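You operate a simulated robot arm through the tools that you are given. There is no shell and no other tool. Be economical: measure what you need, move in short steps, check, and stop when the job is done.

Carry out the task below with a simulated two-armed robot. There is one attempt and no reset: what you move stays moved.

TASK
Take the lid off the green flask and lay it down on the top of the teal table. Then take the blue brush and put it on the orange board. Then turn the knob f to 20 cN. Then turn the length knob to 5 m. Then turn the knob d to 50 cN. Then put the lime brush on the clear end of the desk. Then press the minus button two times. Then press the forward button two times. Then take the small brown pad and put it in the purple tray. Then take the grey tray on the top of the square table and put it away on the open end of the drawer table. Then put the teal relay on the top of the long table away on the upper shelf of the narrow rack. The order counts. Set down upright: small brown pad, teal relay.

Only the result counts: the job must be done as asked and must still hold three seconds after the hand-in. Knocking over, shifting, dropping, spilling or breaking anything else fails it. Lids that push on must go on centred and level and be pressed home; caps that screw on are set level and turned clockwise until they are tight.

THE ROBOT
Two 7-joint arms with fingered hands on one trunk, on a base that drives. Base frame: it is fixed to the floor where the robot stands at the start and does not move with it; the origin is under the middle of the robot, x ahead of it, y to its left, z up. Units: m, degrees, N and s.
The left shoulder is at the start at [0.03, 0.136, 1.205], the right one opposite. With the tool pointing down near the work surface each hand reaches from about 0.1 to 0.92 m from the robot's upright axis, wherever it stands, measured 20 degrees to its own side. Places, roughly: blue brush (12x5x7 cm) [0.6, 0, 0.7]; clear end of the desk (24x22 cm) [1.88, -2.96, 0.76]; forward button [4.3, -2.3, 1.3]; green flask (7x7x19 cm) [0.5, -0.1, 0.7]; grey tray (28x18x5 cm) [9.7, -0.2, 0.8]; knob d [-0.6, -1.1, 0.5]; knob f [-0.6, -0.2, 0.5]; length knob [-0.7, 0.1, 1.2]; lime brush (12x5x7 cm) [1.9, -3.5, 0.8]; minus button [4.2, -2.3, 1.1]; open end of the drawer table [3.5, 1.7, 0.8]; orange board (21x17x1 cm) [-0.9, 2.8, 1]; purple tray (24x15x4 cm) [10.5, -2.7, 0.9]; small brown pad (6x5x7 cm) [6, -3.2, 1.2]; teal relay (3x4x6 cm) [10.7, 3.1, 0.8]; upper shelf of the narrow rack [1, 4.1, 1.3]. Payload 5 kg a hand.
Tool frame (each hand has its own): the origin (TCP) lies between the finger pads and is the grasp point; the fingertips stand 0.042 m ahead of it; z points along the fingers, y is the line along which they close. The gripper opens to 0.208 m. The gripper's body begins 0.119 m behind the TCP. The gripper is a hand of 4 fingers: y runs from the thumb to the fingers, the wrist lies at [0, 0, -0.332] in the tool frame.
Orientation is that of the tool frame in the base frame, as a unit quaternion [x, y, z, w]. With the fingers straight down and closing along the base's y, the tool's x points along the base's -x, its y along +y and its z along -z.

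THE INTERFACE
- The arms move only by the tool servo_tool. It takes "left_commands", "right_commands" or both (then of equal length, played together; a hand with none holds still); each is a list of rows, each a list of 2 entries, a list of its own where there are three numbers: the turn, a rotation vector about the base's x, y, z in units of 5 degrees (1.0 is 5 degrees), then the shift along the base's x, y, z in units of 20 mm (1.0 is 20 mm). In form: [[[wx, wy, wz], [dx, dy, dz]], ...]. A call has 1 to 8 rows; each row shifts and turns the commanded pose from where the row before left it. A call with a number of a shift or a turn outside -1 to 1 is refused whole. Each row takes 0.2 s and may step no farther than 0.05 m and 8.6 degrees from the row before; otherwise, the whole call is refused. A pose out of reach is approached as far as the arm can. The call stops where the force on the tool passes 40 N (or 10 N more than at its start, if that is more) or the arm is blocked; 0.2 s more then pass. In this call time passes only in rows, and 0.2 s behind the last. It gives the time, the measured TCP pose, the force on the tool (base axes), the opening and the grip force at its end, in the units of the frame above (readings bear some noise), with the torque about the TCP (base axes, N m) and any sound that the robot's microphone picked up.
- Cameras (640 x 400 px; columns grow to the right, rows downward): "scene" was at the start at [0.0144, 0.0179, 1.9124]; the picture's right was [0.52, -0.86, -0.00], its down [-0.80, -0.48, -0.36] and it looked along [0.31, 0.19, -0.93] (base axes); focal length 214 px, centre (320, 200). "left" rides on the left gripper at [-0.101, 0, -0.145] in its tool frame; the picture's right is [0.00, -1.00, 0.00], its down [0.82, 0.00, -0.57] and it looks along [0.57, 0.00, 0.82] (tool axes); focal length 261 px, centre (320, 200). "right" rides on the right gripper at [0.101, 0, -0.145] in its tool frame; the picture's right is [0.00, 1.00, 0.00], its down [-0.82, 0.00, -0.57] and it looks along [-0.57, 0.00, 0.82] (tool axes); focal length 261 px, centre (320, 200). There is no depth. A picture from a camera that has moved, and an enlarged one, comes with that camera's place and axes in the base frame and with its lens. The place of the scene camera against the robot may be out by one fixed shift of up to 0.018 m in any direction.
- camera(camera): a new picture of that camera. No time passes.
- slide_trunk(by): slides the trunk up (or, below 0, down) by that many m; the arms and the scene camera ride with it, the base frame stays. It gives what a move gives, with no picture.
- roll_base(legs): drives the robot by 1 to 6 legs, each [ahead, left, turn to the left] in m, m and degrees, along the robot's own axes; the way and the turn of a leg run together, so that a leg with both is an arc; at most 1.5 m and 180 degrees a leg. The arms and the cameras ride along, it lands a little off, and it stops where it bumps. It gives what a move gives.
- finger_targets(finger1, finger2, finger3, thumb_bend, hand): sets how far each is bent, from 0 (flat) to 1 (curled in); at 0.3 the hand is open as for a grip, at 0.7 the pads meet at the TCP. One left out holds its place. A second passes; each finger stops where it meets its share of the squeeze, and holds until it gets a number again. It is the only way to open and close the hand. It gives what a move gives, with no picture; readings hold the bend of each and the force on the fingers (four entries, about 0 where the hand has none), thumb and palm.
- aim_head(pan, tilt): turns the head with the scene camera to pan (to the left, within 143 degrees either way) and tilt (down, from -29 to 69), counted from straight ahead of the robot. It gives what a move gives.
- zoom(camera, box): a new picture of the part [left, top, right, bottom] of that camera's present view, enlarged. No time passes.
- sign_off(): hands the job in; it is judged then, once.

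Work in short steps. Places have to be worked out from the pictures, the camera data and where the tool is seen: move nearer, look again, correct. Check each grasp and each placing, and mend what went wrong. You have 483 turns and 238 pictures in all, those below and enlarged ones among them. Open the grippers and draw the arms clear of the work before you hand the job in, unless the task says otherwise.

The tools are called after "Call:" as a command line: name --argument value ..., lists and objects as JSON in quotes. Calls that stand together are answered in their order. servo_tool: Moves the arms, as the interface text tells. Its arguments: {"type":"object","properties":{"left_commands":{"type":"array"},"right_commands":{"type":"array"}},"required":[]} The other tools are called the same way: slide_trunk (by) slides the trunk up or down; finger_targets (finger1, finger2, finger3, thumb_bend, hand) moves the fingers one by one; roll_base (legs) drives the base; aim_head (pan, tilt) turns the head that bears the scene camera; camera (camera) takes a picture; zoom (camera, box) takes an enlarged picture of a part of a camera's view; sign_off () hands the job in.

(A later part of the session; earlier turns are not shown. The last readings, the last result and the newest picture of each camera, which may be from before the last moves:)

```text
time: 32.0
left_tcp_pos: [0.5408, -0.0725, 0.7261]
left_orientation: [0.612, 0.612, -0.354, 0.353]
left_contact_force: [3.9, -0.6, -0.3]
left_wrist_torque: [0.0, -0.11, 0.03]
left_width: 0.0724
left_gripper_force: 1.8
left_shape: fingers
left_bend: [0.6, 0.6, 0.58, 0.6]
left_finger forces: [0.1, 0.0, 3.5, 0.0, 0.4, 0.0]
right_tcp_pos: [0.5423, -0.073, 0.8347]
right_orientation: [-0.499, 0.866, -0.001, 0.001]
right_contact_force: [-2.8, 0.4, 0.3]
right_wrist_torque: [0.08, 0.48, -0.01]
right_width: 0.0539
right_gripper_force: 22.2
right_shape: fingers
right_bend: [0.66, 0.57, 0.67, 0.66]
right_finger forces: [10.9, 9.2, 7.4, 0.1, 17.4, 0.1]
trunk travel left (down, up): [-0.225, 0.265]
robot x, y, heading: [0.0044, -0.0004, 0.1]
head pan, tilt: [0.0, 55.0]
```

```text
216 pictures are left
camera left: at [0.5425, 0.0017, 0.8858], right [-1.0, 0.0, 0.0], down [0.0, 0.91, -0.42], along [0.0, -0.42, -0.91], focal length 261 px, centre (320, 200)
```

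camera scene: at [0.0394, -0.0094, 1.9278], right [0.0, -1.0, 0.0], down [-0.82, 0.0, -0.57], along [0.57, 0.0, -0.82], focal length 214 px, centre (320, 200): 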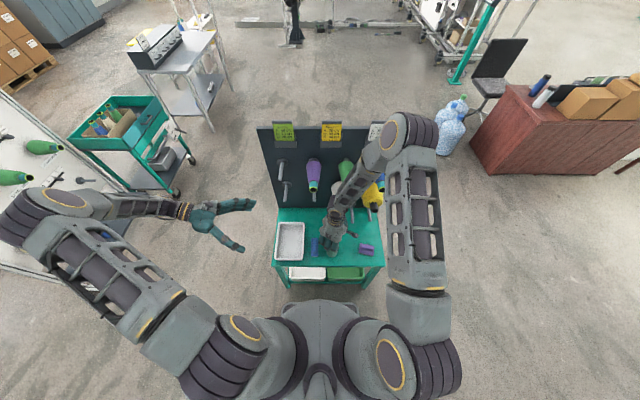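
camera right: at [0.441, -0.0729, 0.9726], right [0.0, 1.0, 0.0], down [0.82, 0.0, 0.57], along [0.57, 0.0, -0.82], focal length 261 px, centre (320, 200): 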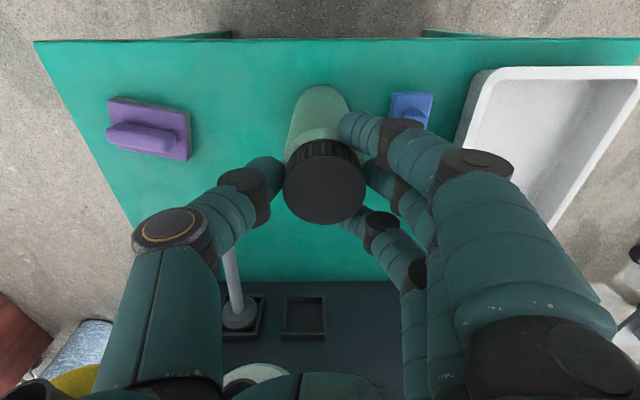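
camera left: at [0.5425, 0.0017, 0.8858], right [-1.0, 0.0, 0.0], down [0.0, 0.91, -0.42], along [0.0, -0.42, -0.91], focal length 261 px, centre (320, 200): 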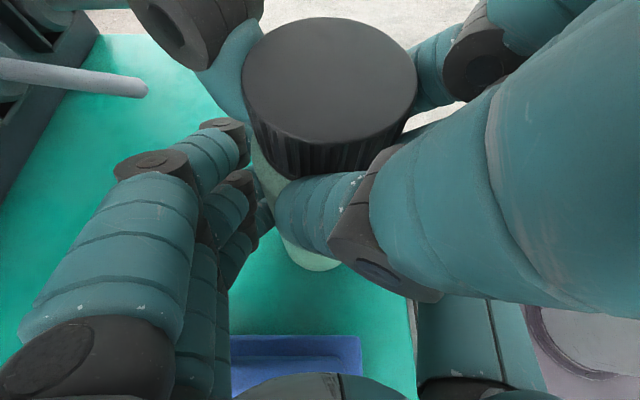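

Touching. Tighten the left grip on the body.

Call:
finger_targets --hand "left" --finger1 0.68 --finger2 0.68 --finger3 0.68 --thumb_bend 0.68

Call:
servo_tool --right_commands '[[[0, 0, 1], [0, 0, 0]], [[0, 0, 1], [0, 0, 0]], [[0, 0, 1], [0, 0, 0]]]'

Call:
camera --camera "left"

```text
time: 33.0
left_tcp_pos: [0.5403, -0.0748, 0.7258]
left_orientation: [0.612, 0.612, -0.354, 0.354]
left_contact_force: [-3.0, -4.1, -0.7]
left_wrist_torque: [0.02, -0.41, 0.07]
left_width: 0.0518
left_gripper_force: 19.3
left_shape: fingers
left_bend: [0.68, 0.62, 0.58, 0.64]
left_finger forces: [0.0, 8.0, 9.4, 0.0, 20.8, 0.0]
right_tcp_pos: [0.5427, -0.072, 0.8354]
right_orientation: [-0.499, 0.866, 0.0, 0.002]
right_contact_force: [3.2, 3.8, 0.6]
right_wrist_torque: [0.42, 0.13, -0.07]
right_width: 0.0534
right_gripper_force: 22.3
right_shape: fingers
right_bend: [0.66, 0.57, 0.67, 0.66]
right_finger forces: [6.3, 9.6, 8.3, 0.1, 19.2, 0.0]
trunk travel left (down, up): [-0.225, 0.265]
robot x, y, heading: [0.0009, -0.0023, -0.0]
head pan, tilt: [0.0, 55.0]
```

```text
time: 33.8
left_tcp_pos: [0.5407, -0.0729, 0.7253]
left_orientation: [0.612, 0.613, -0.353, 0.354]
left_contact_force: [-1.6, -10.0, -7.7]
left_wrist_torque: [0.17, -0.65, 0.44]
left_width: 0.0512
left_gripper_force: 15.6
left_shape: fingers
left_bend: [0.68, 0.63, 0.59, 0.64]
left_finger forces: [0.0, 5.8, 6.7, 0.1, 19.0, 0.0]
right_tcp_pos: [0.542, -0.073, 0.8351]
right_orientation: [-0.609, 0.793, 0.0, 0.003]
right_contact_force: [2.3, 8.7, 6.1]
right_wrist_torque: [0.86, 0.46, -0.49]
right_width: 0.0546
right_gripper_force: 30.1
right_shape: fingers
right_bend: [0.65, 0.57, 0.69, 0.66]
right_finger forces: [9.9, 16.7, 14.1, 0.0, 20.2, 0.0]
trunk travel left (down, up): [-0.225, 0.265]
robot x, y, heading: [-0.0019, 0.0007, 0.0]
head pan, tilt: [0.0, 55.0]
```

```text
215 pictures are left
camera left: at [0.5423, 0.0013, 0.8856], right [-1.0, 0.0, 0.0], down [0.0, 0.91, -0.42], along [0.0, -0.42, -0.91], focal length 261 px, centre (320, 200)
```

left: 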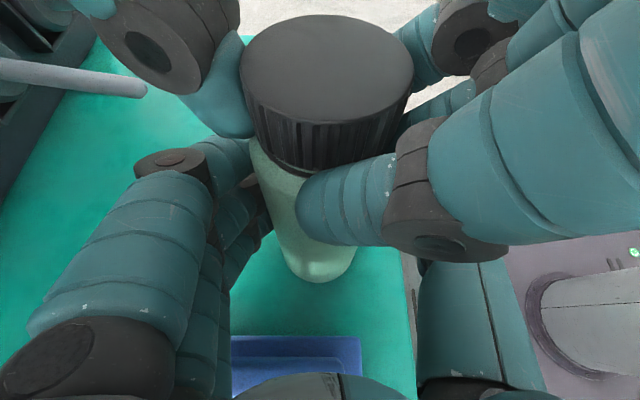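

Torque builds to −0.5 Nm between the hands. Tighten both grips and continue turning.

Call:
finger_targets --hand "left" --finger1 0.8 --finger2 0.78 --finger3 0.78 --thumb_bend 0.78

Call:
finger_targets --hand "right" --finger1 0.78 --finger2 0.78 --finger3 0.78 --thumb_bend 0.78

Call:
servo_tool --right_commands '[[[0, 0, 1], [0, 0, 0]], [[0, 0, 1], [0, 0, 0]], [[0, 0, 1], [0, 0, 0]], [[0, 0, 1], [0, 0, 0]]]'

Call:
camera --camera "left"

```text
time: 34.8
left_tcp_pos: [0.5421, -0.0741, 0.7257]
left_orientation: [0.612, 0.613, -0.353, 0.354]
left_contact_force: [-0.5, -14.9, -17.2]
left_wrist_torque: [0.54, -0.57, 0.34]
left_width: 0.0435
left_gripper_force: 33.5
left_shape: fingers
left_bend: [0.71, 0.64, 0.59, 0.62]
left_finger forces: [13.5, 9.2, 9.3, 0.0, 34.8, 0.0]
right_tcp_pos: [0.5427, -0.0738, 0.8352]
right_orientation: [-0.608, 0.794, 0.001, 0.002]
right_contact_force: [0.7, 15.3, 16.2]
right_wrist_torque: [1.14, 0.53, -0.38]
right_width: 0.0546
right_gripper_force: 31.5
right_shape: fingers
right_bend: [0.65, 0.56, 0.68, 0.66]
right_finger forces: [8.5, 19.6, 15.6, 0.0, 20.0, 0.1]
trunk travel left (down, up): [-0.225, 0.265]
robot x, y, heading: [0.0017, -0.0037, -0.1]
head pan, tilt: [0.0, 55.0]
```

```text
time: 35.8
left_tcp_pos: [0.5406, -0.0738, 0.7255]
left_orientation: [0.613, 0.613, -0.353, 0.353]
left_contact_force: [-2.5, -13.3, -10.5]
left_wrist_torque: [0.51, -0.83, -0.05]
left_width: 0.0433
left_gripper_force: 34.6
left_shape: fingers
left_bend: [0.71, 0.64, 0.59, 0.61]
left_finger forces: [15.2, 9.8, 10.0, 0.1, 33.5, 0.1]
right_tcp_pos: [0.5426, -0.0734, 0.8332]
right_orientation: [-0.608, 0.794, 0.0, 0.001]
right_contact_force: [3.0, 13.6, 10.9]
right_wrist_torque: [0.99, 0.47, 0.03]
right_width: 0.0539
right_gripper_force: 42.3
right_shape: fingers
right_bend: [0.65, 0.55, 0.67, 0.66]
right_finger forces: [14.4, 13.1, 25.2, 0.0, 32.2, 0.0]
trunk travel left (down, up): [-0.225, 0.265]
robot x, y, heading: [0.0028, -0.0027, 0.2]
head pan, tilt: [0.0, 55.0]
```

```text
time: 36.8
left_tcp_pos: [0.5414, -0.0738, 0.7258]
left_orientation: [0.612, 0.612, -0.354, 0.354]
left_contact_force: [-1.4, -23.5, -21.0]
left_wrist_torque: [0.37, -0.13, 0.74]
left_width: 0.0397
left_gripper_force: 27.7
left_shape: fingers
left_bend: [0.72, 0.65, 0.61, 0.61]
left_finger forces: [10.7, 6.6, 5.5, 0.0, 32.7, 0.0]
right_tcp_pos: [0.5435, -0.073, 0.8343]
right_orientation: [0.738, -0.674, 0.0, -0.003]
right_contact_force: [1.9, 22.7, 18.0]
right_wrist_torque: [2.05, -0.03, -0.82]
right_width: 0.0542
right_gripper_force: 75.9
right_shape: fingers
right_bend: [0.65, 0.54, 0.72, 0.65]
right_finger forces: [31.9, 12.6, 70.2, 0.0, 36.4, 0.0]
trunk travel left (down, up): [-0.225, 0.265]
robot x, y, heading: [-0.0, -0.0028, 0.1]
head pan, tilt: [0.0, 55.0]
```

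```text
214 pictures are left
camera left: at [0.542, 0.001, 0.8858], right [-1.0, 0.0, 0.01], down [0.0, 0.91, -0.43], along [0.0, -0.43, -0.91], focal length 261 px, centre (320, 200)
```

left: 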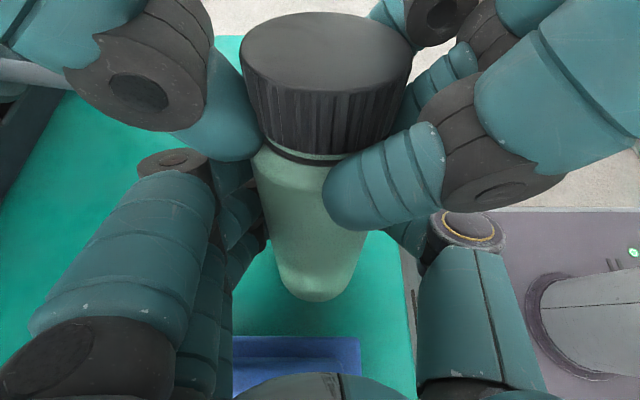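

A gap has opened below the lid: it's coming off. I try lifting the lid while the left hand holds the body.

Call:
servo_tool --right_commands '[[[0, 0, 0], [0, 0, 0.4]], [[0, 0, 0], [0, 0, 0.4]]]'

Call:
camera --camera "left"

```text
time: 37.4
left_tcp_pos: [0.5399, -0.0755, 0.7271]
left_orientation: [0.613, 0.61, -0.356, 0.354]
left_contact_force: [-7.8, -17.0, 21.9]
left_wrist_torque: [0.36, -0.1, -0.08]
left_width: 0.0328
left_gripper_force: 24.9
left_shape: fingers
left_bend: [0.73, 0.67, 0.63, 0.63]
left_finger forces: [10.9, 6.2, 5.3, 0.1, 26.7, 0.0]
right_tcp_pos: [0.5426, -0.0723, 0.85]
right_orientation: [0.737, -0.676, -0.001, -0.002]
right_contact_force: [6.6, 20.6, -23.0]
right_wrist_torque: [2.12, -0.83, -0.04]
right_width: 0.0556
right_gripper_force: 63.0
right_shape: fingers
right_bend: [0.65, 0.55, 0.72, 0.65]
right_finger forces: [30.2, 8.2, 55.6, 0.0, 31.5, 0.0]
trunk travel left (down, up): [-0.225, 0.265]
robot x, y, heading: [0.0003, 0.0006, -0.1]
head pan, tilt: [0.0, 55.0]
```

```text
213 pictures are left
camera left: at [0.542, 0.0004, 0.8876], right [-1.0, 0.0, 0.0], down [0.0, 0.9, -0.43], along [0.0, -0.43, -0.9], focal length 261 px, centre (320, 200)
```

left: 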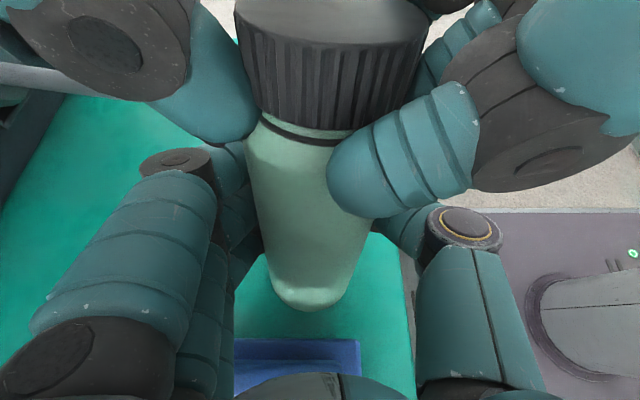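

Still engaged, flask slightly tilted because the left fingers pull it toward the palm. I lower again and shift the left hand to straighten it.

Call:
servo_tool --right_commands '[[[0, 0, 0], [0, 0, -0.4]], [[0, 0, 0], [0, 0, -0.4]], [[0, 0, 0], [0, 0, 0]]]' --left_commands '[[[0, 0, 0], [0, -0.3, 0]], [[0, 0, 0], [0, -0.3, 0]], [[0, 0, 0], [0, -0.3, 0]]]'

Call:
camera --camera "left"

```text
time: 38.2
left_tcp_pos: [0.5416, -0.0903, 0.7244]
left_orientation: [0.612, 0.613, -0.352, 0.354]
left_contact_force: [-9.7, -2.5, -21.5]
left_wrist_torque: [-0.21, -0.12, -0.02]
left_width: 0.0298
left_gripper_force: 19.5
left_shape: fingers
left_bend: [0.73, 0.68, 0.63, 0.64]
left_finger forces: [5.6, 3.8, 5.0, 0.0, 24.0, 0.0]
right_tcp_pos: [0.5437, -0.0757, 0.8346]
right_orientation: [0.736, -0.676, 0.001, -0.001]
right_contact_force: [10.3, 1.2, 18.5]
right_wrist_torque: [0.11, -0.89, 0.16]
right_width: 0.0541
right_gripper_force: 47.3
right_shape: fingers
right_bend: [0.65, 0.55, 0.71, 0.64]
right_finger forces: [23.5, 10.6, 14.3, 0.1, 46.7, 0.0]
trunk travel left (down, up): [-0.225, 0.265]
robot x, y, heading: [-0.0002, -0.0021, -0.1]
head pan, tilt: [0.0, 55.0]
```

```text
212 pictures are left
camera left: at [0.542, -0.0154, 0.8849], right [-1.0, 0.0, 0.0], down [0.0, 0.91, -0.42], along [0.0, -0.42, -0.91], focal length 261 px, centre (320, 200)
```

left: 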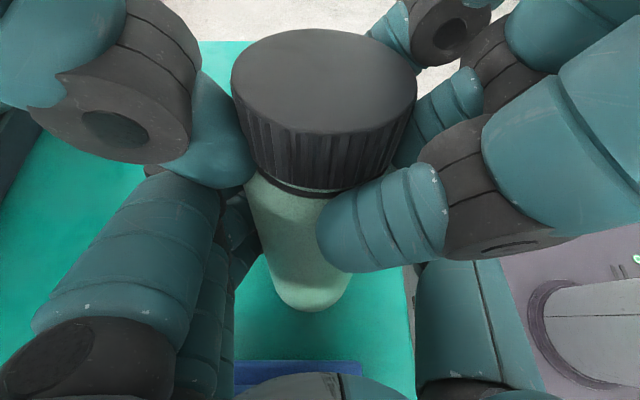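

Straighter now. Continue turning counter-clockwise 30°.

Call:
servo_tool --right_commands '[[[0, 0, 1], [0, 0, 0.05]], [[0, 0, 1], [0, 0, 0.05]], [[0, 0, 1], [0, 0, 0.05]], [[0, 0, 1], [0, 0, 0.05]], [[0, 0, 1], [0, 0, 0.05]], [[0, 0, 1], [0, 0, 0.05]]]'

Call:
camera --camera "left"

```text
time: 39.6
left_tcp_pos: [0.5426, -0.0925, 0.7286]
left_orientation: [0.611, 0.612, -0.354, 0.354]
left_contact_force: [-6.5, -22.9, -0.6]
left_wrist_torque: [-0.17, 0.13, 0.86]
left_width: 0.0243
left_gripper_force: 11.8
left_shape: fingers
left_bend: [0.74, 0.7, 0.66, 0.68]
left_finger forces: [0.5, 0.1, 0.1, 0.0, 23.0, 0.0]
right_tcp_pos: [0.5426, -0.0713, 0.8418]
right_orientation: [0.887, -0.461, -0.001, -0.003]
right_contact_force: [6.1, 23.3, 0.2]
right_wrist_torque: [2.75, -0.8, -0.77]
right_width: 0.0558
right_gripper_force: 70.5
right_shape: fingers
right_bend: [0.65, 0.55, 0.72, 0.64]
right_finger forces: [23.9, 8.9, 54.8, 0.0, 53.8, 0.0]
trunk travel left (down, up): [-0.225, 0.265]
robot x, y, heading: [-0.0002, 0.0033, 0.2]
head pan, tilt: [0.0, 55.0]
```

```text
211 pictures are left
camera left: at [0.5422, -0.0176, 0.8872], right [-1.0, 0.0, 0.0], down [0.0, 0.9, -0.43], along [0.0, -0.43, -0.9], focal length 261 px, centre (320, 200)
```

left: 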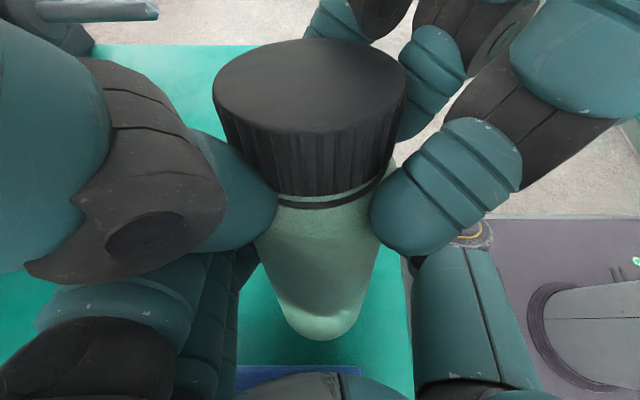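

The left grip has slipped around the flask. I release the left hand to the pre-grasp opening and re-check the flask's posture.

Call:
finger_targets --hand "left" --finger1 0.5 --finger2 0.5 --finger3 0.5 --thumb_bend 0.5

Call:
camera --camera "left"

Call:
camera --camera "right"

```text
time: 40.6
left_tcp_pos: [0.5416, -0.0906, 0.7255]
left_orientation: [0.612, 0.612, -0.355, 0.354]
left_contact_force: [0.0, -0.6, -0.4]
left_wrist_torque: [-0.01, -0.01, -0.02]
left_width: 0.1197
left_gripper_force: 0.1
left_shape: fingers
left_bend: [0.5, 0.5, 0.5, 0.5]
left_finger forces: [0.0, 0.0, 0.0, 0.1, 0.0, 0.1]
right_tcp_pos: [0.5427, -0.0736, 0.841]
right_orientation: [0.887, -0.462, 0.0, -0.001]
right_contact_force: [-0.3, 1.5, -2.7]
right_wrist_torque: [0.01, -0.02, 0.01]
right_width: 0.0544
right_gripper_force: 29.2
right_shape: fingers
right_bend: [0.64, 0.54, 0.73, 0.64]
right_finger forces: [19.6, 12.8, 0.0, 0.0, 26.0, 0.0]
trunk travel left (down, up): [-0.225, 0.265]
robot x, y, heading: [-0.0031, -0.0024, 0.1]
head pan, tilt: [0.0, 55.0]
```

```text
210 pictures are left
camera left: at [0.5426, -0.016, 0.886], right [-1.0, 0.0, 0.0], down [0.0, 0.91, -0.42], along [0.0, -0.42, -0.91], focal length 261 px, centre (320, 200)
```

left: 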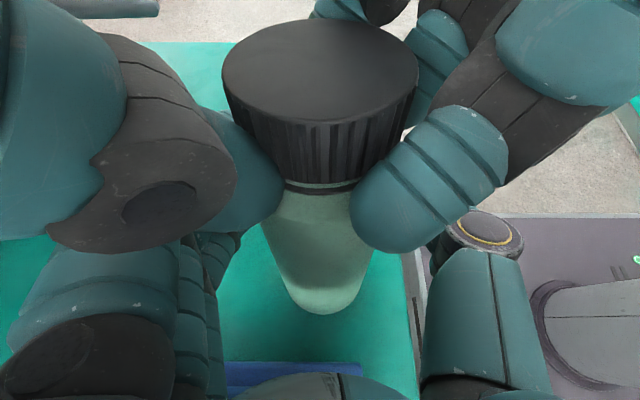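

```text
209 pictures are left
camera right: at [0.6015, -0.1578, 0.9862], right [-0.82, -0.57, 0.0], down [-0.47, 0.67, 0.57], along [-0.33, 0.47, -0.82], focal length 261 px, centre (320, 200)
```

right: 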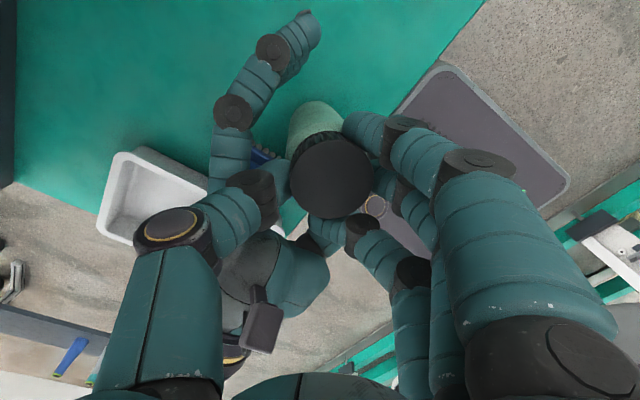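

Zoom on the lid/neck gap from the left camera.

Call:
zoom --camera "left" --box '[200, 80, 440, 230]'

```text
2.67 times, centred on (320, 155) of left
camera zoom: at [0.5426, -0.016, 0.886], right [-1.0, 0.0, 0.0], down [0.0, 0.91, -0.42], along [0.0, -0.42, -0.91], focal length 695 px, centre (320, 320)
```

zoom: 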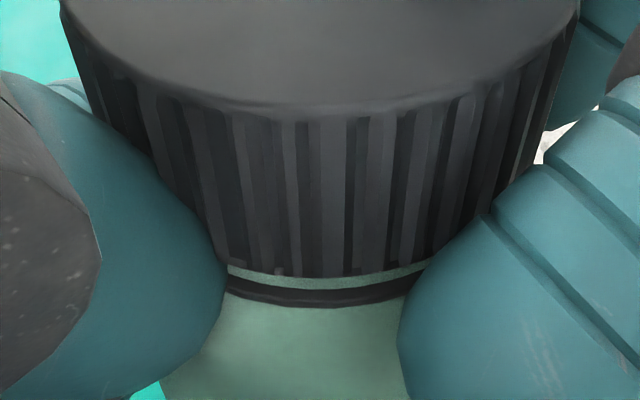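

The cap has risen a few mm — it's a screw cap and it is unscrewing. I lower the flask to the table to straighten it before regripping.

Call:
servo_tool --right_commands '[[[0, 0, 0], [0, 0, -0.15]], [[0, 0, 0], [0, 0, -0.15]]]'

Call:
camera --camera "left"

```text
time: 41.2
left_tcp_pos: [0.5414, -0.0906, 0.7258]
left_orientation: [0.612, 0.612, -0.354, 0.354]
left_contact_force: [0.1, -0.1, 0.3]
left_wrist_torque: [0.01, -0.01, -0.01]
left_width: 0.1196
left_gripper_force: 0.0
left_shape: fingers
left_bend: [0.5, 0.5, 0.5, 0.5]
left_finger forces: [0.1, 0.1, 0.1, 0.0, 0.1, 0.0]
right_tcp_pos: [0.544, -0.0732, 0.835]
right_orientation: [0.887, -0.463, -0.001, -0.002]
right_contact_force: [-0.2, 0.3, -2.5]
right_wrist_torque: [-0.01, -0.01, 0.0]
right_width: 0.0545
right_gripper_force: 29.1
right_shape: fingers
right_bend: [0.64, 0.54, 0.73, 0.64]
right_finger forces: [19.6, 12.9, 0.0, 0.0, 25.9, 0.0]
trunk travel left (down, up): [-0.225, 0.265]
robot x, y, heading: [-0.002, 0.0059, -0.0]
head pan, tilt: [0.0, 55.0]
```

```text
207 pictures are left
camera left: at [0.5425, -0.0161, 0.886], right [-1.0, 0.0, 0.0], down [0.0, 0.91, -0.42], along [0.0, -0.42, -0.91], focal length 261 px, centre (320, 200)
```

left: 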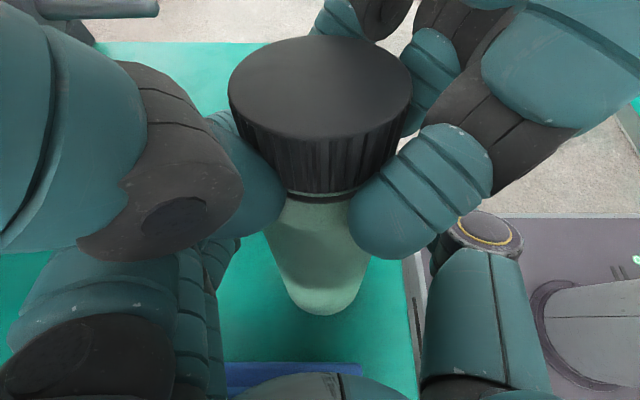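

Still hanging; lower more until contact.

Call:
servo_tool --right_commands '[[[0, 0, 0], [0, 0, -0.15]], [[0, 0, 0], [0, 0, -0.1]]]'

Call:
servo_tool --right_commands '[[[0, 0, 0], [0, 0, -0.1]]]'

```text
time: 41.8
left_tcp_pos: [0.5405, -0.0908, 0.727]
left_orientation: [0.612, 0.612, -0.353, 0.354]
left_contact_force: [-0.1, 0.2, 0.3]
left_wrist_torque: [0.01, -0.02, 0.01]
left_width: 0.1195
left_gripper_force: 0.0
left_shape: fingers
left_bend: [0.5, 0.5, 0.5, 0.5]
left_finger forces: [0.1, 0.0, 0.0, 0.0, 0.1, 0.0]
right_tcp_pos: [0.5438, -0.073, 0.8321]
right_orientation: [0.887, -0.462, 0.0, -0.002]
right_contact_force: [2.7, 2.0, 17.1]
right_wrist_torque: [0.03, -0.21, 0.03]
right_width: 0.0539
right_gripper_force: 34.6
right_shape: fingers
right_bend: [0.64, 0.54, 0.73, 0.63]
right_finger forces: [19.4, 12.6, 0.1, 0.0, 37.5, 0.1]
trunk travel left (down, up): [-0.225, 0.265]
robot x, y, heading: [0.0, 0.0012, 0.1]
head pan, tilt: [0.0, 55.0]
```

```text
time: 42.2
left_tcp_pos: [0.5396, -0.0903, 0.7272]
left_orientation: [0.613, 0.612, -0.353, 0.354]
left_contact_force: [0.3, 0.9, 0.1]
left_wrist_torque: [0.01, 0.01, -0.04]
left_width: 0.1197
left_gripper_force: 0.1
left_shape: fingers
left_bend: [0.5, 0.5, 0.5, 0.5]
left_finger forces: [0.0, 0.0, 0.1, 0.1, 0.0, 0.0]
right_tcp_pos: [0.5431, -0.0723, 0.8302]
right_orientation: [0.887, -0.462, 0.002, -0.002]
right_contact_force: [3.2, 3.2, 40.5]
right_wrist_torque: [-0.06, -0.49, 0.05]
right_width: 0.0536
right_gripper_force: 41.9
right_shape: fingers
right_bend: [0.64, 0.54, 0.73, 0.63]
right_finger forces: [20.0, 13.0, 0.1, 0.0, 49.5, 0.0]
trunk travel left (down, up): [-0.225, 0.265]
robot x, y, heading: [-0.0014, 0.0035, 0.2]
head pan, tilt: [0.0, 55.0]
```

Flask is pressed upright on the table. I ease off, recentre the left hand (its TCP was 17 mm too far) and regrip the body.

Call:
servo_tool --right_commands '[[[0, 0, 0], [0, 0, 0.1]], [[0, 0, 0], [0, 0, 0]]]' --left_commands '[[[0, 0, 0], [0, 0.5, 0]], [[0, 0, 0], [0, 0.5, 0]]]'

Call:
finger_targets --hand "left" --finger1 0.66 --finger2 0.66 --finger3 0.66 --thumb_bend 0.66

Call:
camera --camera "left"

```text
time: 42.8
left_tcp_pos: [0.5416, -0.0705, 0.7276]
left_orientation: [0.613, 0.612, -0.354, 0.353]
left_contact_force: [-0.3, 0.3, -0.3]
left_wrist_torque: [-0.02, -0.03, 0.01]
left_width: 0.1197
left_gripper_force: 0.1
left_shape: fingers
left_bend: [0.5, 0.5, 0.5, 0.5]
left_finger forces: [0.1, 0.0, 0.1, 0.0, 0.1, 0.1]
right_tcp_pos: [0.5427, -0.0742, 0.8318]
right_orientation: [0.887, -0.463, 0.0, -0.001]
right_contact_force: [2.8, 4.3, 28.2]
right_wrist_torque: [0.29, -0.6, 0.05]
right_width: 0.0536
right_gripper_force: 40.4
right_shape: fingers
right_bend: [0.64, 0.54, 0.73, 0.63]
right_finger forces: [20.5, 13.5, 0.0, 0.1, 46.7, 0.0]
trunk travel left (down, up): [-0.225, 0.265]
robot x, y, heading: [0.001, -0.0017, -0.0]
head pan, tilt: [0.0, 55.0]
```

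```text
time: 43.8
left_tcp_pos: [0.5396, -0.0712, 0.7268]
left_orientation: [0.613, 0.612, -0.354, 0.353]
left_contact_force: [-5.8, -4.3, -2.1]
left_wrist_torque: [-0.03, -0.51, 0.1]
left_width: 0.0566
left_gripper_force: 14.4
left_shape: fingers
left_bend: [0.66, 0.64, 0.61, 0.63]
left_finger forces: [0.1, 3.6, 7.6, 0.0, 17.5, 0.0]
right_tcp_pos: [0.5435, -0.0735, 0.8309]
right_orientation: [0.887, -0.462, 0.0, -0.002]
right_contact_force: [9.0, 5.7, 25.9]
right_wrist_torque: [0.24, -0.69, -0.05]
right_width: 0.0534
right_gripper_force: 36.5
right_shape: fingers
right_bend: [0.64, 0.54, 0.73, 0.63]
right_finger forces: [17.5, 11.4, 0.1, 0.1, 44.9, 0.1]
trunk travel left (down, up): [-0.225, 0.265]
robot x, y, heading: [0.002, -0.0033, -0.1]
head pan, tilt: [0.0, 55.0]
```

```text
206 pictures are left
camera left: at [0.5414, 0.0037, 0.8869], right [-1.0, 0.0, 0.0], down [0.0, 0.91, -0.43], along [0.0, -0.43, -0.91], focal length 261 px, centre (320, 200)
```

left: 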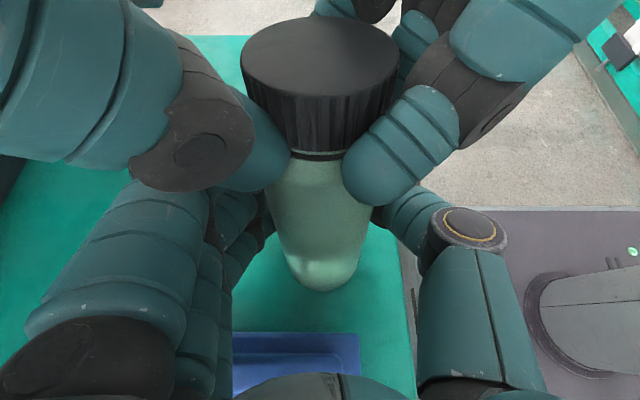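

Left grip holds at ~15 N. Turn the lid 30° more, with tiny rise.

Call:
servo_tool --right_commands '[[[0, 0, 1], [0, 0, 0.05]], [[0, 0, 1], [0, 0, 0.05]], [[0, 0, 1], [0, 0, 0.05]], [[0, 0, 1], [0, 0, 0.05]], [[0, 0, 1], [0, 0, 0.05]], [[0, 0, 1], [0, 0, 0.05]]]'

Call:
camera --camera "left"

```text
time: 45.2
left_tcp_pos: [0.5415, -0.07, 0.7267]
left_orientation: [0.612, 0.613, -0.354, 0.354]
left_contact_force: [-8.2, -14.4, -0.9]
left_wrist_torque: [-0.04, -0.19, 0.51]
left_width: 0.0553
left_gripper_force: 8.8
left_shape: fingers
left_bend: [0.66, 0.66, 0.64, 0.63]
left_finger forces: [0.0, 0.1, 2.9, 0.0, 15.1, 0.1]
right_tcp_pos: [0.5429, -0.0736, 0.836]
right_orientation: [0.976, -0.216, -0.001, -0.001]
right_contact_force: [8.7, 14.0, -1.2]
right_wrist_torque: [1.56, -0.78, -0.56]
right_width: 0.0506
right_gripper_force: 32.4
right_shape: fingers
right_bend: [0.65, 0.54, 0.73, 0.63]
right_finger forces: [9.1, 12.6, 3.5, 0.1, 40.5, 0.0]
trunk travel left (down, up): [-0.225, 0.265]
robot x, y, heading: [0.0, -0.0014, 0.0]
head pan, tilt: [0.0, 55.0]
```

```text
205 pictures are left
camera left: at [0.5423, 0.0036, 0.8868], right [-1.0, 0.0, 0.0], down [0.0, 0.91, -0.43], along [0.0, -0.43, -0.91], focal length 261 px, centre (320, 200)
```

left: 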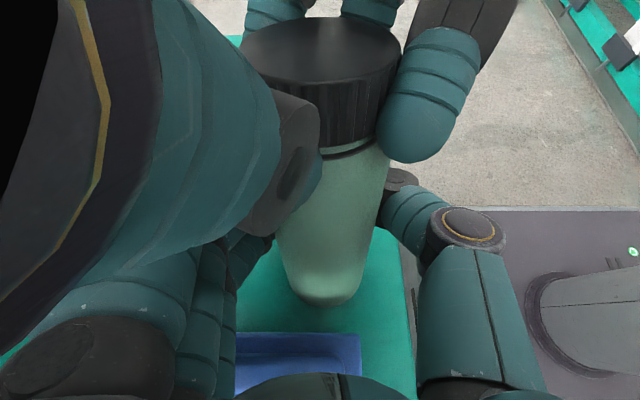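

Right hand has used its turning room. I zoom on the gap before re-indexing.

Call:
zoom --camera "left" --box '[240, 60, 440, 185]'

Call:
finger_targets --hand "right" --finger1 0.52 --finger2 0.5 --finger3 0.52 --thumb_bend 0.52

Call:
camera --camera "left"

```text
3.20 times, centred on (340, 122) of left
camera zoom: at [0.5423, 0.0036, 0.8868], right [-1.0, 0.0, 0.0], down [0.0, 0.91, -0.43], along [0.0, -0.43, -0.91], focal length 834 px, centre (256, 448)
```

zoom: 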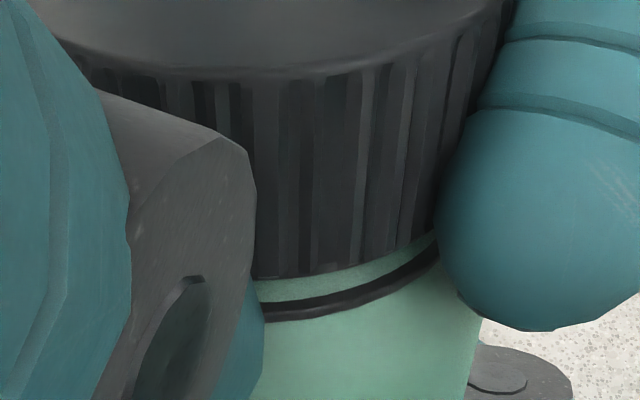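

```text
time: 46.2
left_tcp_pos: [0.5419, -0.0701, 0.7257]
left_orientation: [0.613, 0.612, -0.353, 0.353]
left_contact_force: [2.1, 1.4, -1.5]
left_wrist_torque: [-0.07, 0.07, -0.04]
left_width: 0.0487
left_gripper_force: 4.7
left_shape: fingers
left_bend: [0.66, 0.66, 0.64, 0.65]
left_finger forces: [0.5, 1.3, 3.2, 0.0, 4.6, 0.1]
right_tcp_pos: [0.5418, -0.0749, 0.836]
right_orientation: [0.976, -0.218, -0.002, 0.0]
right_contact_force: [-2.9, -1.1, -0.5]
right_wrist_torque: [-0.12, 0.07, 0.07]
right_width: 0.1084
right_gripper_force: 0.0
right_shape: fingers
right_bend: [0.52, 0.5, 0.52, 0.52]
right_finger forces: [0.0, 0.1, 0.1, 0.1, 0.0, 0.0]
trunk travel left (down, up): [-0.225, 0.265]
robot x, y, heading: [-0.0024, -0.003, 0.1]
head pan, tilt: [0.0, 55.0]
```

```text
203 pictures are left
camera left: at [0.5425, 0.0041, 0.8865], right [-1.0, 0.0, 0.0], down [0.0, 0.91, -0.42], along [0.0, -0.42, -0.91], focal length 261 px, centre (320, 200)
```

left: 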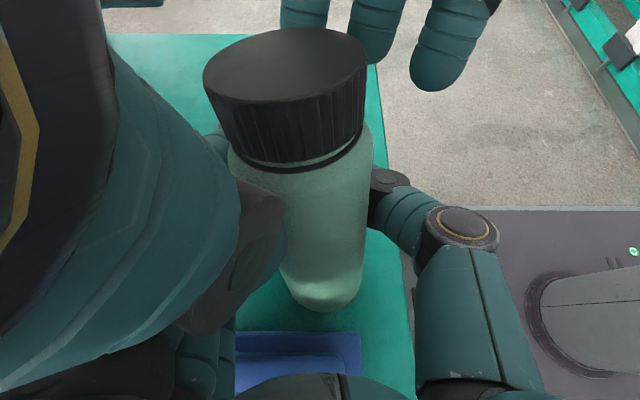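

Gap keeps growing; the flask leaned a little in the left grip. I raise the right hand off, release the left slightly so the flask settles upright, and rotate the right hand back.

Call:
servo_tool --right_commands '[[[0, 0, 0], [0, 0, 1]], [[0, 0, 0], [0, 0, 1]], [[0, 0, 0], [0, 0, 1]], [[0, 0, -1], [0, 0, 0]], [[0, 0, -1], [0, 0, 0]], [[0, 0, -1], [0, 0, 0]], [[0, 0, -1], [0, 0, 0]], [[0, 0, -1], [0, 0, 0]]]'

Call:
finger_targets --hand "left" --finger1 0.58 --finger2 0.58 --finger3 0.58 --thumb_bend 0.58

Call:
servo_tool --right_commands '[[[0, 0, -1], [0, 0, 0]], [[0, 0, -1], [0, 0, 0]], [[0, 0, -1], [0, 0, 0]], [[0, 0, -1], [0, 0, 0]], [[0, 0, -1], [0, 0, 0]], [[0, 0, -1], [0, 0, 0]], [[0, 0, -1], [0, 0, 0]], [[0, 0, -1], [0, 0, 0]]]'

Call:
servo_tool --right_commands '[[[0, 0, -1], [0, 0, 0]], [[0, 0, -1], [0, 0, 0]], [[0, 0, -1], [0, 0, 0]], [[0, 0, -1], [0, 0, 0]], [[0, 0, -1], [0, 0, 0]], [[0, 0, -1], [0, 0, 0]]]'

Call:
camera --camera "left"

Call:
camera --camera "right"

```text
time: 48.0
left_tcp_pos: [0.5414, -0.0707, 0.7265]
left_orientation: [0.612, 0.613, -0.353, 0.353]
left_contact_force: [-0.4, -0.5, -1.1]
left_wrist_torque: [-0.08, 0.01, 0.03]
left_width: 0.049
left_gripper_force: 5.0
left_shape: fingers
left_bend: [0.66, 0.66, 0.64, 0.65]
left_finger forces: [0.9, 0.8, 3.4, 0.0, 5.0, 0.0]
right_tcp_pos: [0.5426, -0.0738, 0.8967]
right_orientation: [0.906, -0.423, 0.0, -0.001]
right_contact_force: [0.6, 0.0, -0.1]
right_wrist_torque: [-0.01, -0.03, -0.01]
right_width: 0.1097
right_gripper_force: 0.1
right_shape: fingers
right_bend: [0.52, 0.5, 0.52, 0.52]
right_finger forces: [0.0, 0.0, 0.0, 0.1, 0.1, 0.1]
trunk travel left (down, up): [-0.225, 0.265]
robot x, y, heading: [-0.0023, -0.0012, 0.1]
head pan, tilt: [0.0, 55.0]
```

```text
time: 49.0
left_tcp_pos: [0.5407, -0.0709, 0.7265]
left_orientation: [0.613, 0.613, -0.353, 0.353]
left_contact_force: [-0.7, 0.3, 0.0]
left_wrist_torque: [0.0, -0.02, -0.05]
left_width: 0.0846
left_gripper_force: 0.1
left_shape: fingers
left_bend: [0.57, 0.57, 0.57, 0.57]
left_finger forces: [0.0, 0.0, 0.0, 0.0, 0.0, 0.1]
right_tcp_pos: [0.5434, -0.0741, 0.8952]
right_orientation: [0.906, -0.423, 0.0, -0.001]
right_contact_force: [0.6, -0.2, 0.6]
right_wrist_torque: [-0.02, 0.02, 0.02]
right_width: 0.1097
right_gripper_force: 0.1
right_shape: fingers
right_bend: [0.52, 0.5, 0.52, 0.52]
right_finger forces: [0.0, 0.1, 0.0, 0.0, 0.1, 0.0]
trunk travel left (down, up): [-0.225, 0.265]
robot x, y, heading: [0.0018, 0.0022, -0.2]
head pan, tilt: [0.0, 55.0]
```

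```text
time: 50.8
left_tcp_pos: [0.542, -0.0705, 0.7265]
left_orientation: [0.613, 0.612, -0.354, 0.353]
left_contact_force: [-0.3, 0.1, -0.5]
left_wrist_torque: [-0.03, -0.01, -0.02]
left_width: 0.0845
left_gripper_force: 0.0
left_shape: fingers
left_bend: [0.57, 0.57, 0.57, 0.57]
left_finger forces: [0.0, 0.0, 0.1, 0.0, 0.0, 0.1]
right_tcp_pos: [0.5424, -0.0741, 0.8955]
right_orientation: [-0.706, 0.708, -0.001, 0.001]
right_contact_force: [0.1, -0.4, -0.5]
right_wrist_torque: [-0.03, -0.03, 0.01]
right_width: 0.1095
right_gripper_force: 0.0
right_shape: fingers
right_bend: [0.52, 0.5, 0.52, 0.52]
right_finger forces: [0.1, 0.1, 0.1, 0.0, 0.1, 0.0]
trunk travel left (down, up): [-0.225, 0.265]
robot x, y, heading: [-0.0002, 0.0022, -0.0]
head pan, tilt: [0.0, 55.0]
```

```text
time: 52.2
left_tcp_pos: [0.5411, -0.0699, 0.7263]
left_orientation: [0.612, 0.613, -0.353, 0.354]
left_contact_force: [-0.2, 0.4, 0.7]
left_wrist_torque: [-0.01, -0.04, 0.0]
left_width: 0.0844
left_gripper_force: 0.0
left_shape: fingers
left_bend: [0.57, 0.57, 0.57, 0.57]
left_finger forces: [0.0, 0.0, 0.0, 0.1, 0.1, 0.1]
right_tcp_pos: [0.5432, -0.0741, 0.897]
right_orientation: [-0.499, 0.867, 0.0, 0.001]
right_contact_force: [0.6, -0.8, 0.4]
right_wrist_torque: [-0.01, 0.03, 0.02]
right_width: 0.1094
right_gripper_force: 0.0
right_shape: fingers
right_bend: [0.52, 0.5, 0.52, 0.52]
right_finger forces: [0.0, 0.0, 0.0, 0.0, 0.0, 0.1]
trunk travel left (down, up): [-0.225, 0.265]
robot x, y, heading: [-0.0036, 0.0001, -0.0]
head pan, tilt: [0.0, 55.0]
```

```text
202 pictures are left
camera left: at [0.5423, 0.0039, 0.8866], right [-1.0, 0.0, 0.0], down [0.0, 0.91, -0.42], along [0.0, -0.42, -0.91], focal length 261 px, centre (320, 200)
```

left: 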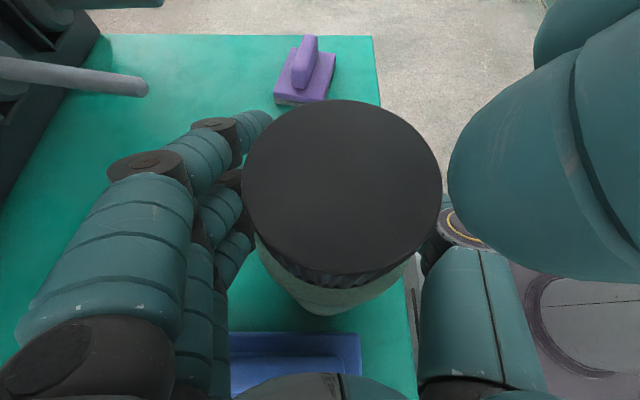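

```text
201 pictures are left
camera right: at [0.4922, -0.1616, 1.0415], right [-0.86, 0.51, 0.0], down [0.41, 0.71, 0.57], along [0.29, 0.49, -0.82], focal length 261 px, centre (320, 200)
```

right: 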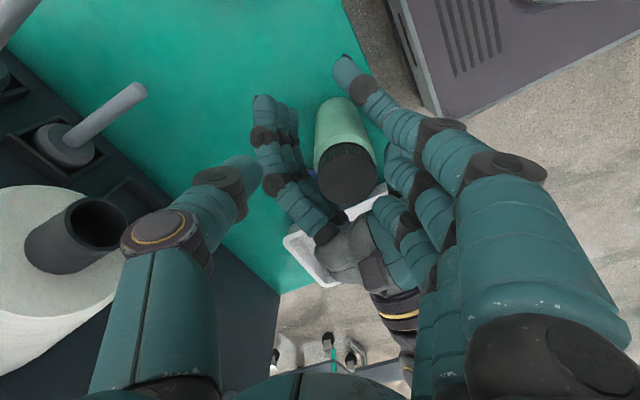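

The flask stands upright but slid ~35 mm toward the left palm (now about (0.537,-0.035)). I close the left hand so the flask seats stably in it first, then centre the right hand on the lid.

Call:
finger_targets --hand "left" --finger1 0.7 --finger2 0.7 --finger3 0.7 --thumb_bend 0.7

Call:
camera --camera "left"

Call:
camera --camera "right"

```text
time: 53.2
left_tcp_pos: [0.5408, -0.0711, 0.7273]
left_orientation: [0.613, 0.612, -0.354, 0.353]
left_contact_force: [0.5, -0.6, 0.6]
left_wrist_torque: [-0.01, -0.01, 0.03]
left_width: 0.0319
left_gripper_force: 0.8
left_shape: fingers
left_bend: [0.7, 0.7, 0.7, 0.7]
left_finger forces: [0.1, 0.0, 0.1, 0.0, 0.7, 0.1]
right_tcp_pos: [0.5422, -0.0745, 0.8974]
right_orientation: [-0.498, 0.867, 0.0, 0.001]
right_contact_force: [-0.7, 0.3, -0.3]
right_wrist_torque: [0.03, -0.03, 0.01]
right_width: 0.1095
right_gripper_force: 0.0
right_shape: fingers
right_bend: [0.52, 0.5, 0.52, 0.52]
right_finger forces: [0.1, 0.0, 0.0, 0.0, 0.0, 0.0]
trunk travel left (down, up): [-0.225, 0.265]
robot x, y, heading: [-0.0016, -0.0001, -0.0]
head pan, tilt: [0.0, 55.0]
```

```text
200 pictures are left
camera left: at [0.5422, 0.0038, 0.8867], right [-1.0, 0.0, 0.0], down [0.0, 0.91, -0.42], along [0.0, -0.42, -0.91], focal length 261 px, centre (320, 200)
```

left: 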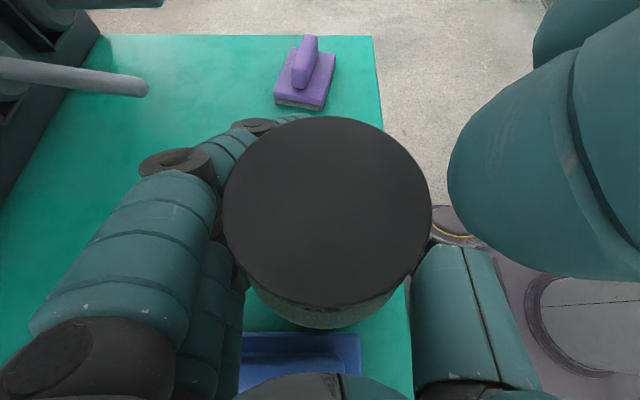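

```text
199 pictures are left
camera right: at [0.4923, -0.162, 1.0414], right [-0.86, 0.51, 0.0], down [0.41, 0.71, 0.57], along [0.29, 0.49, -0.82], focal length 261 px, centre (320, 200)
```

right: 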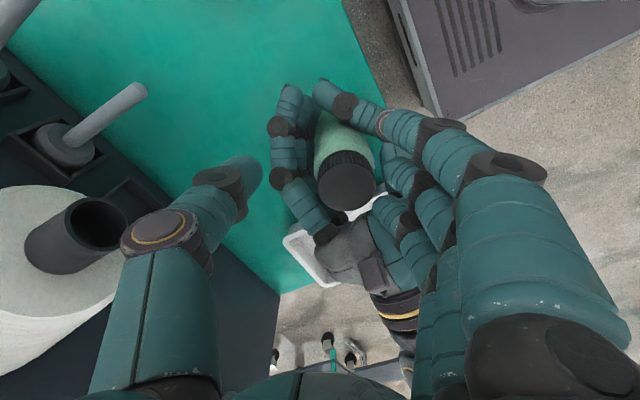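

The fingers now cage the flask. I shift the left hand 20 mm further so the palm backs the flask, then curl firmly.

Call:
servo_tool --left_commands '[[[0, 0, 0], [0, -0.5, 0]], [[0, 0, 0], [0, -0.5, 0]]]'

Call:
finger_targets --hand "left" --finger1 0.85 --finger2 0.85 --finger3 0.85 --thumb_bend 0.85

Call:
camera --camera "left"

Call:
camera --camera "right"

```text
time: 53.8
left_tcp_pos: [0.5406, -0.0906, 0.7262]
left_orientation: [0.613, 0.613, -0.353, 0.353]
left_contact_force: [-0.3, 0.6, 0.7]
left_wrist_torque: [-0.02, -0.02, -0.03]
left_width: 0.0319
left_gripper_force: 0.5
left_shape: fingers
left_bend: [0.7, 0.7, 0.7, 0.7]
left_finger forces: [0.0, 0.1, 0.0, 0.1, 0.0, 0.9]
right_tcp_pos: [0.5437, -0.0743, 0.895]
right_orientation: [-0.499, 0.867, 0.0, 0.002]
right_contact_force: [-0.6, 0.0, -0.3]
right_wrist_torque: [-0.01, 0.03, -0.03]
right_width: 0.1096
right_gripper_force: 0.1
right_shape: fingers
right_bend: [0.52, 0.5, 0.52, 0.52]
right_finger forces: [0.0, 0.1, 0.0, 0.1, 0.1, 0.1]
trunk travel left (down, up): [-0.225, 0.265]
robot x, y, heading: [0.0005, 0.0015, 0.2]
head pan, tilt: [0.0, 55.0]
```

```text
time: 54.8
left_tcp_pos: [0.5402, -0.0901, 0.727]
left_orientation: [0.612, 0.612, -0.354, 0.355]
left_contact_force: [0.0, -0.9, 1.8]
left_wrist_torque: [-0.12, -0.01, 0.01]
left_width: 0.037
left_gripper_force: 5.1
left_shape: fingers
left_bend: [0.85, 0.76, 0.84, 0.82]
left_finger forces: [0.0, 0.1, 5.6, 0.1, 4.2, 1.9]
right_tcp_pos: [0.5448, -0.0737, 0.8958]
right_orientation: [-0.499, 0.866, 0.001, 0.002]
right_contact_force: [-0.7, 0.6, -0.6]
right_wrist_torque: [0.01, 0.01, -0.01]
right_width: 0.1093
right_gripper_force: 0.1
right_shape: fingers
right_bend: [0.52, 0.5, 0.52, 0.52]
right_finger forces: [0.0, 0.1, 0.0, 0.1, 0.1, 0.1]
trunk travel left (down, up): [-0.225, 0.265]
robot x, y, heading: [-0.0021, -0.0032, 0.1]
head pan, tilt: [0.0, 55.0]
```

```text
198 pictures are left
camera left: at [0.5419, -0.0149, 0.8868], right [-1.0, 0.0, 0.0], down [0.0, 0.91, -0.43], along [0.0, -0.43, -0.91], focal length 261 px, centre (320, 200)
```

left: 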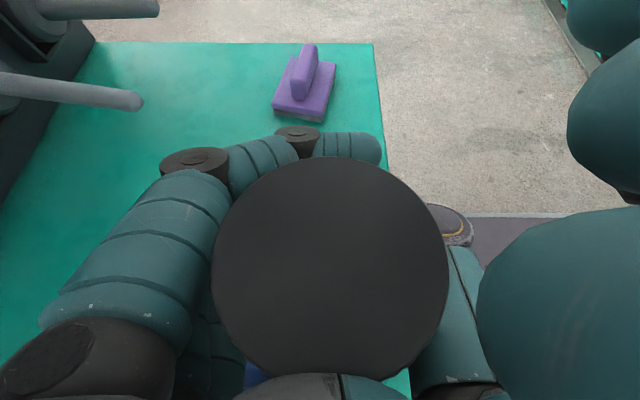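

```text
197 pictures are left
camera right: at [0.4923, -0.162, 1.0414], right [-0.86, 0.51, 0.0], down [0.41, 0.71, 0.57], along [0.29, 0.49, -0.82], focal length 261 px, centre (320, 200)
```

right: 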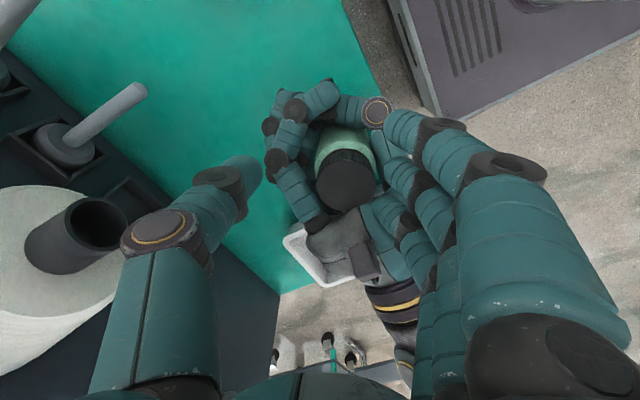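

The left camera block hangs over the lid at this tilt. I loosen the cage, flatten the left hand by 15°, then re-curl.

Call:
finger_targets --hand "left" --finger1 0.68 --finger2 0.66 --finger3 0.66 --thumb_bend 0.66

Call:
servo_tool --left_commands '[[[-1, 0, 0], [0, 0, 0.2]], [[-1, 0, 0], [0, 0, 0.2]], [[-1, 0, 0], [0, 0, 0.2]]]'

Call:
camera --camera "left"

Call:
zoom --camera "scene" --box '[240, 180, 420, 300]'

```text
time: 55.8
left_tcp_pos: [0.5406, -0.0894, 0.7258]
left_orientation: [0.612, 0.613, -0.353, 0.354]
left_contact_force: [-0.2, 1.2, -0.4]
left_wrist_torque: [-0.02, -0.01, 0.0]
left_width: 0.0405
left_gripper_force: 0.4
left_shape: fingers
left_bend: [0.68, 0.66, 0.66, 0.66]
left_finger forces: [0.1, 0.0, 0.0, 0.0, 0.0, 0.4]
right_tcp_pos: [0.5436, -0.0737, 0.8949]
right_orientation: [-0.499, 0.866, -0.001, 0.002]
right_contact_force: [-0.9, 0.3, -0.1]
right_wrist_torque: [0.02, -0.02, 0.0]
right_width: 0.1098
right_gripper_force: 0.0
right_shape: fingers
right_bend: [0.52, 0.5, 0.52, 0.52]
right_finger forces: [0.1, 0.0, 0.0, 0.0, 0.0, 0.0]
trunk travel left (down, up): [-0.225, 0.265]
robot x, y, heading: [-0.0015, 0.0031, -0.2]
head pan, tilt: [0.0, 55.0]
```

```text
time: 56.6
left_tcp_pos: [0.5392, -0.0898, 0.7371]
left_orientation: [0.56, 0.561, -0.431, 0.432]
left_contact_force: [-0.7, -0.5, 0.2]
left_wrist_torque: [0.05, -0.02, 0.04]
left_width: 0.041
left_gripper_force: 0.4
left_shape: fingers
left_bend: [0.68, 0.66, 0.66, 0.66]
left_finger forces: [0.0, 0.0, 0.0, 0.0, 0.6, 0.0]
right_tcp_pos: [0.5432, -0.0737, 0.8956]
right_orientation: [-0.499, 0.866, 0.0, 0.002]
right_contact_force: [0.1, 1.7, 0.0]
right_wrist_torque: [0.0, -0.06, 0.0]
right_width: 0.1093
right_gripper_force: 0.0
right_shape: fingers
right_bend: [0.52, 0.5, 0.52, 0.52]
right_finger forces: [0.0, 0.0, 0.0, 0.0, 0.1, 0.0]
trunk travel left (down, up): [-0.225, 0.265]
robot x, y, heading: [0.0032, -0.0003, 0.4]
head pan, tilt: [0.0, 55.0]
```

```text
196 pictures are left
camera left: at [0.542, 0.0236, 0.8729], right [-1.0, 0.0, 0.0], down [0.0, 0.76, -0.65], along [0.0, -0.65, -0.76], focal length 261 px, centre (320, 200)
```

left: 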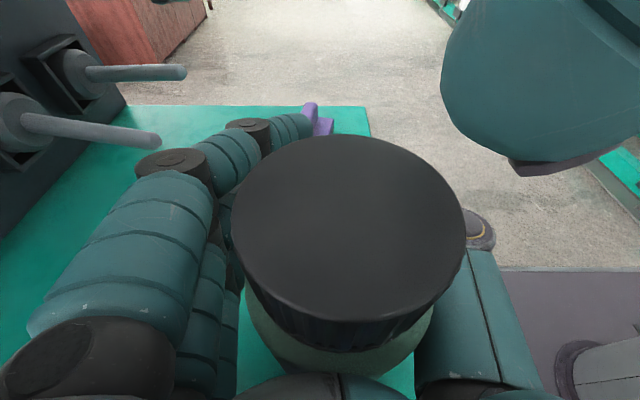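

```text
3.33 times, centred on (330, 240) of scene
camera zoom: at [0.0388, -0.0104, 1.9278], right [0.0, -1.0, 0.0], down [-0.82, 0.0, -0.57], along [0.57, 0.0, -0.82], focal length 715 px, centre (287, 67)
```

zoom: 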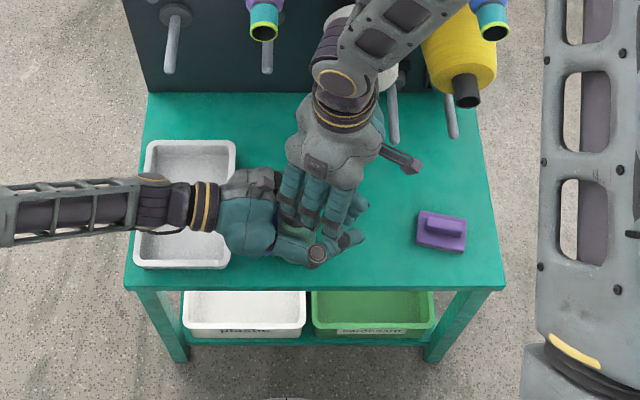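

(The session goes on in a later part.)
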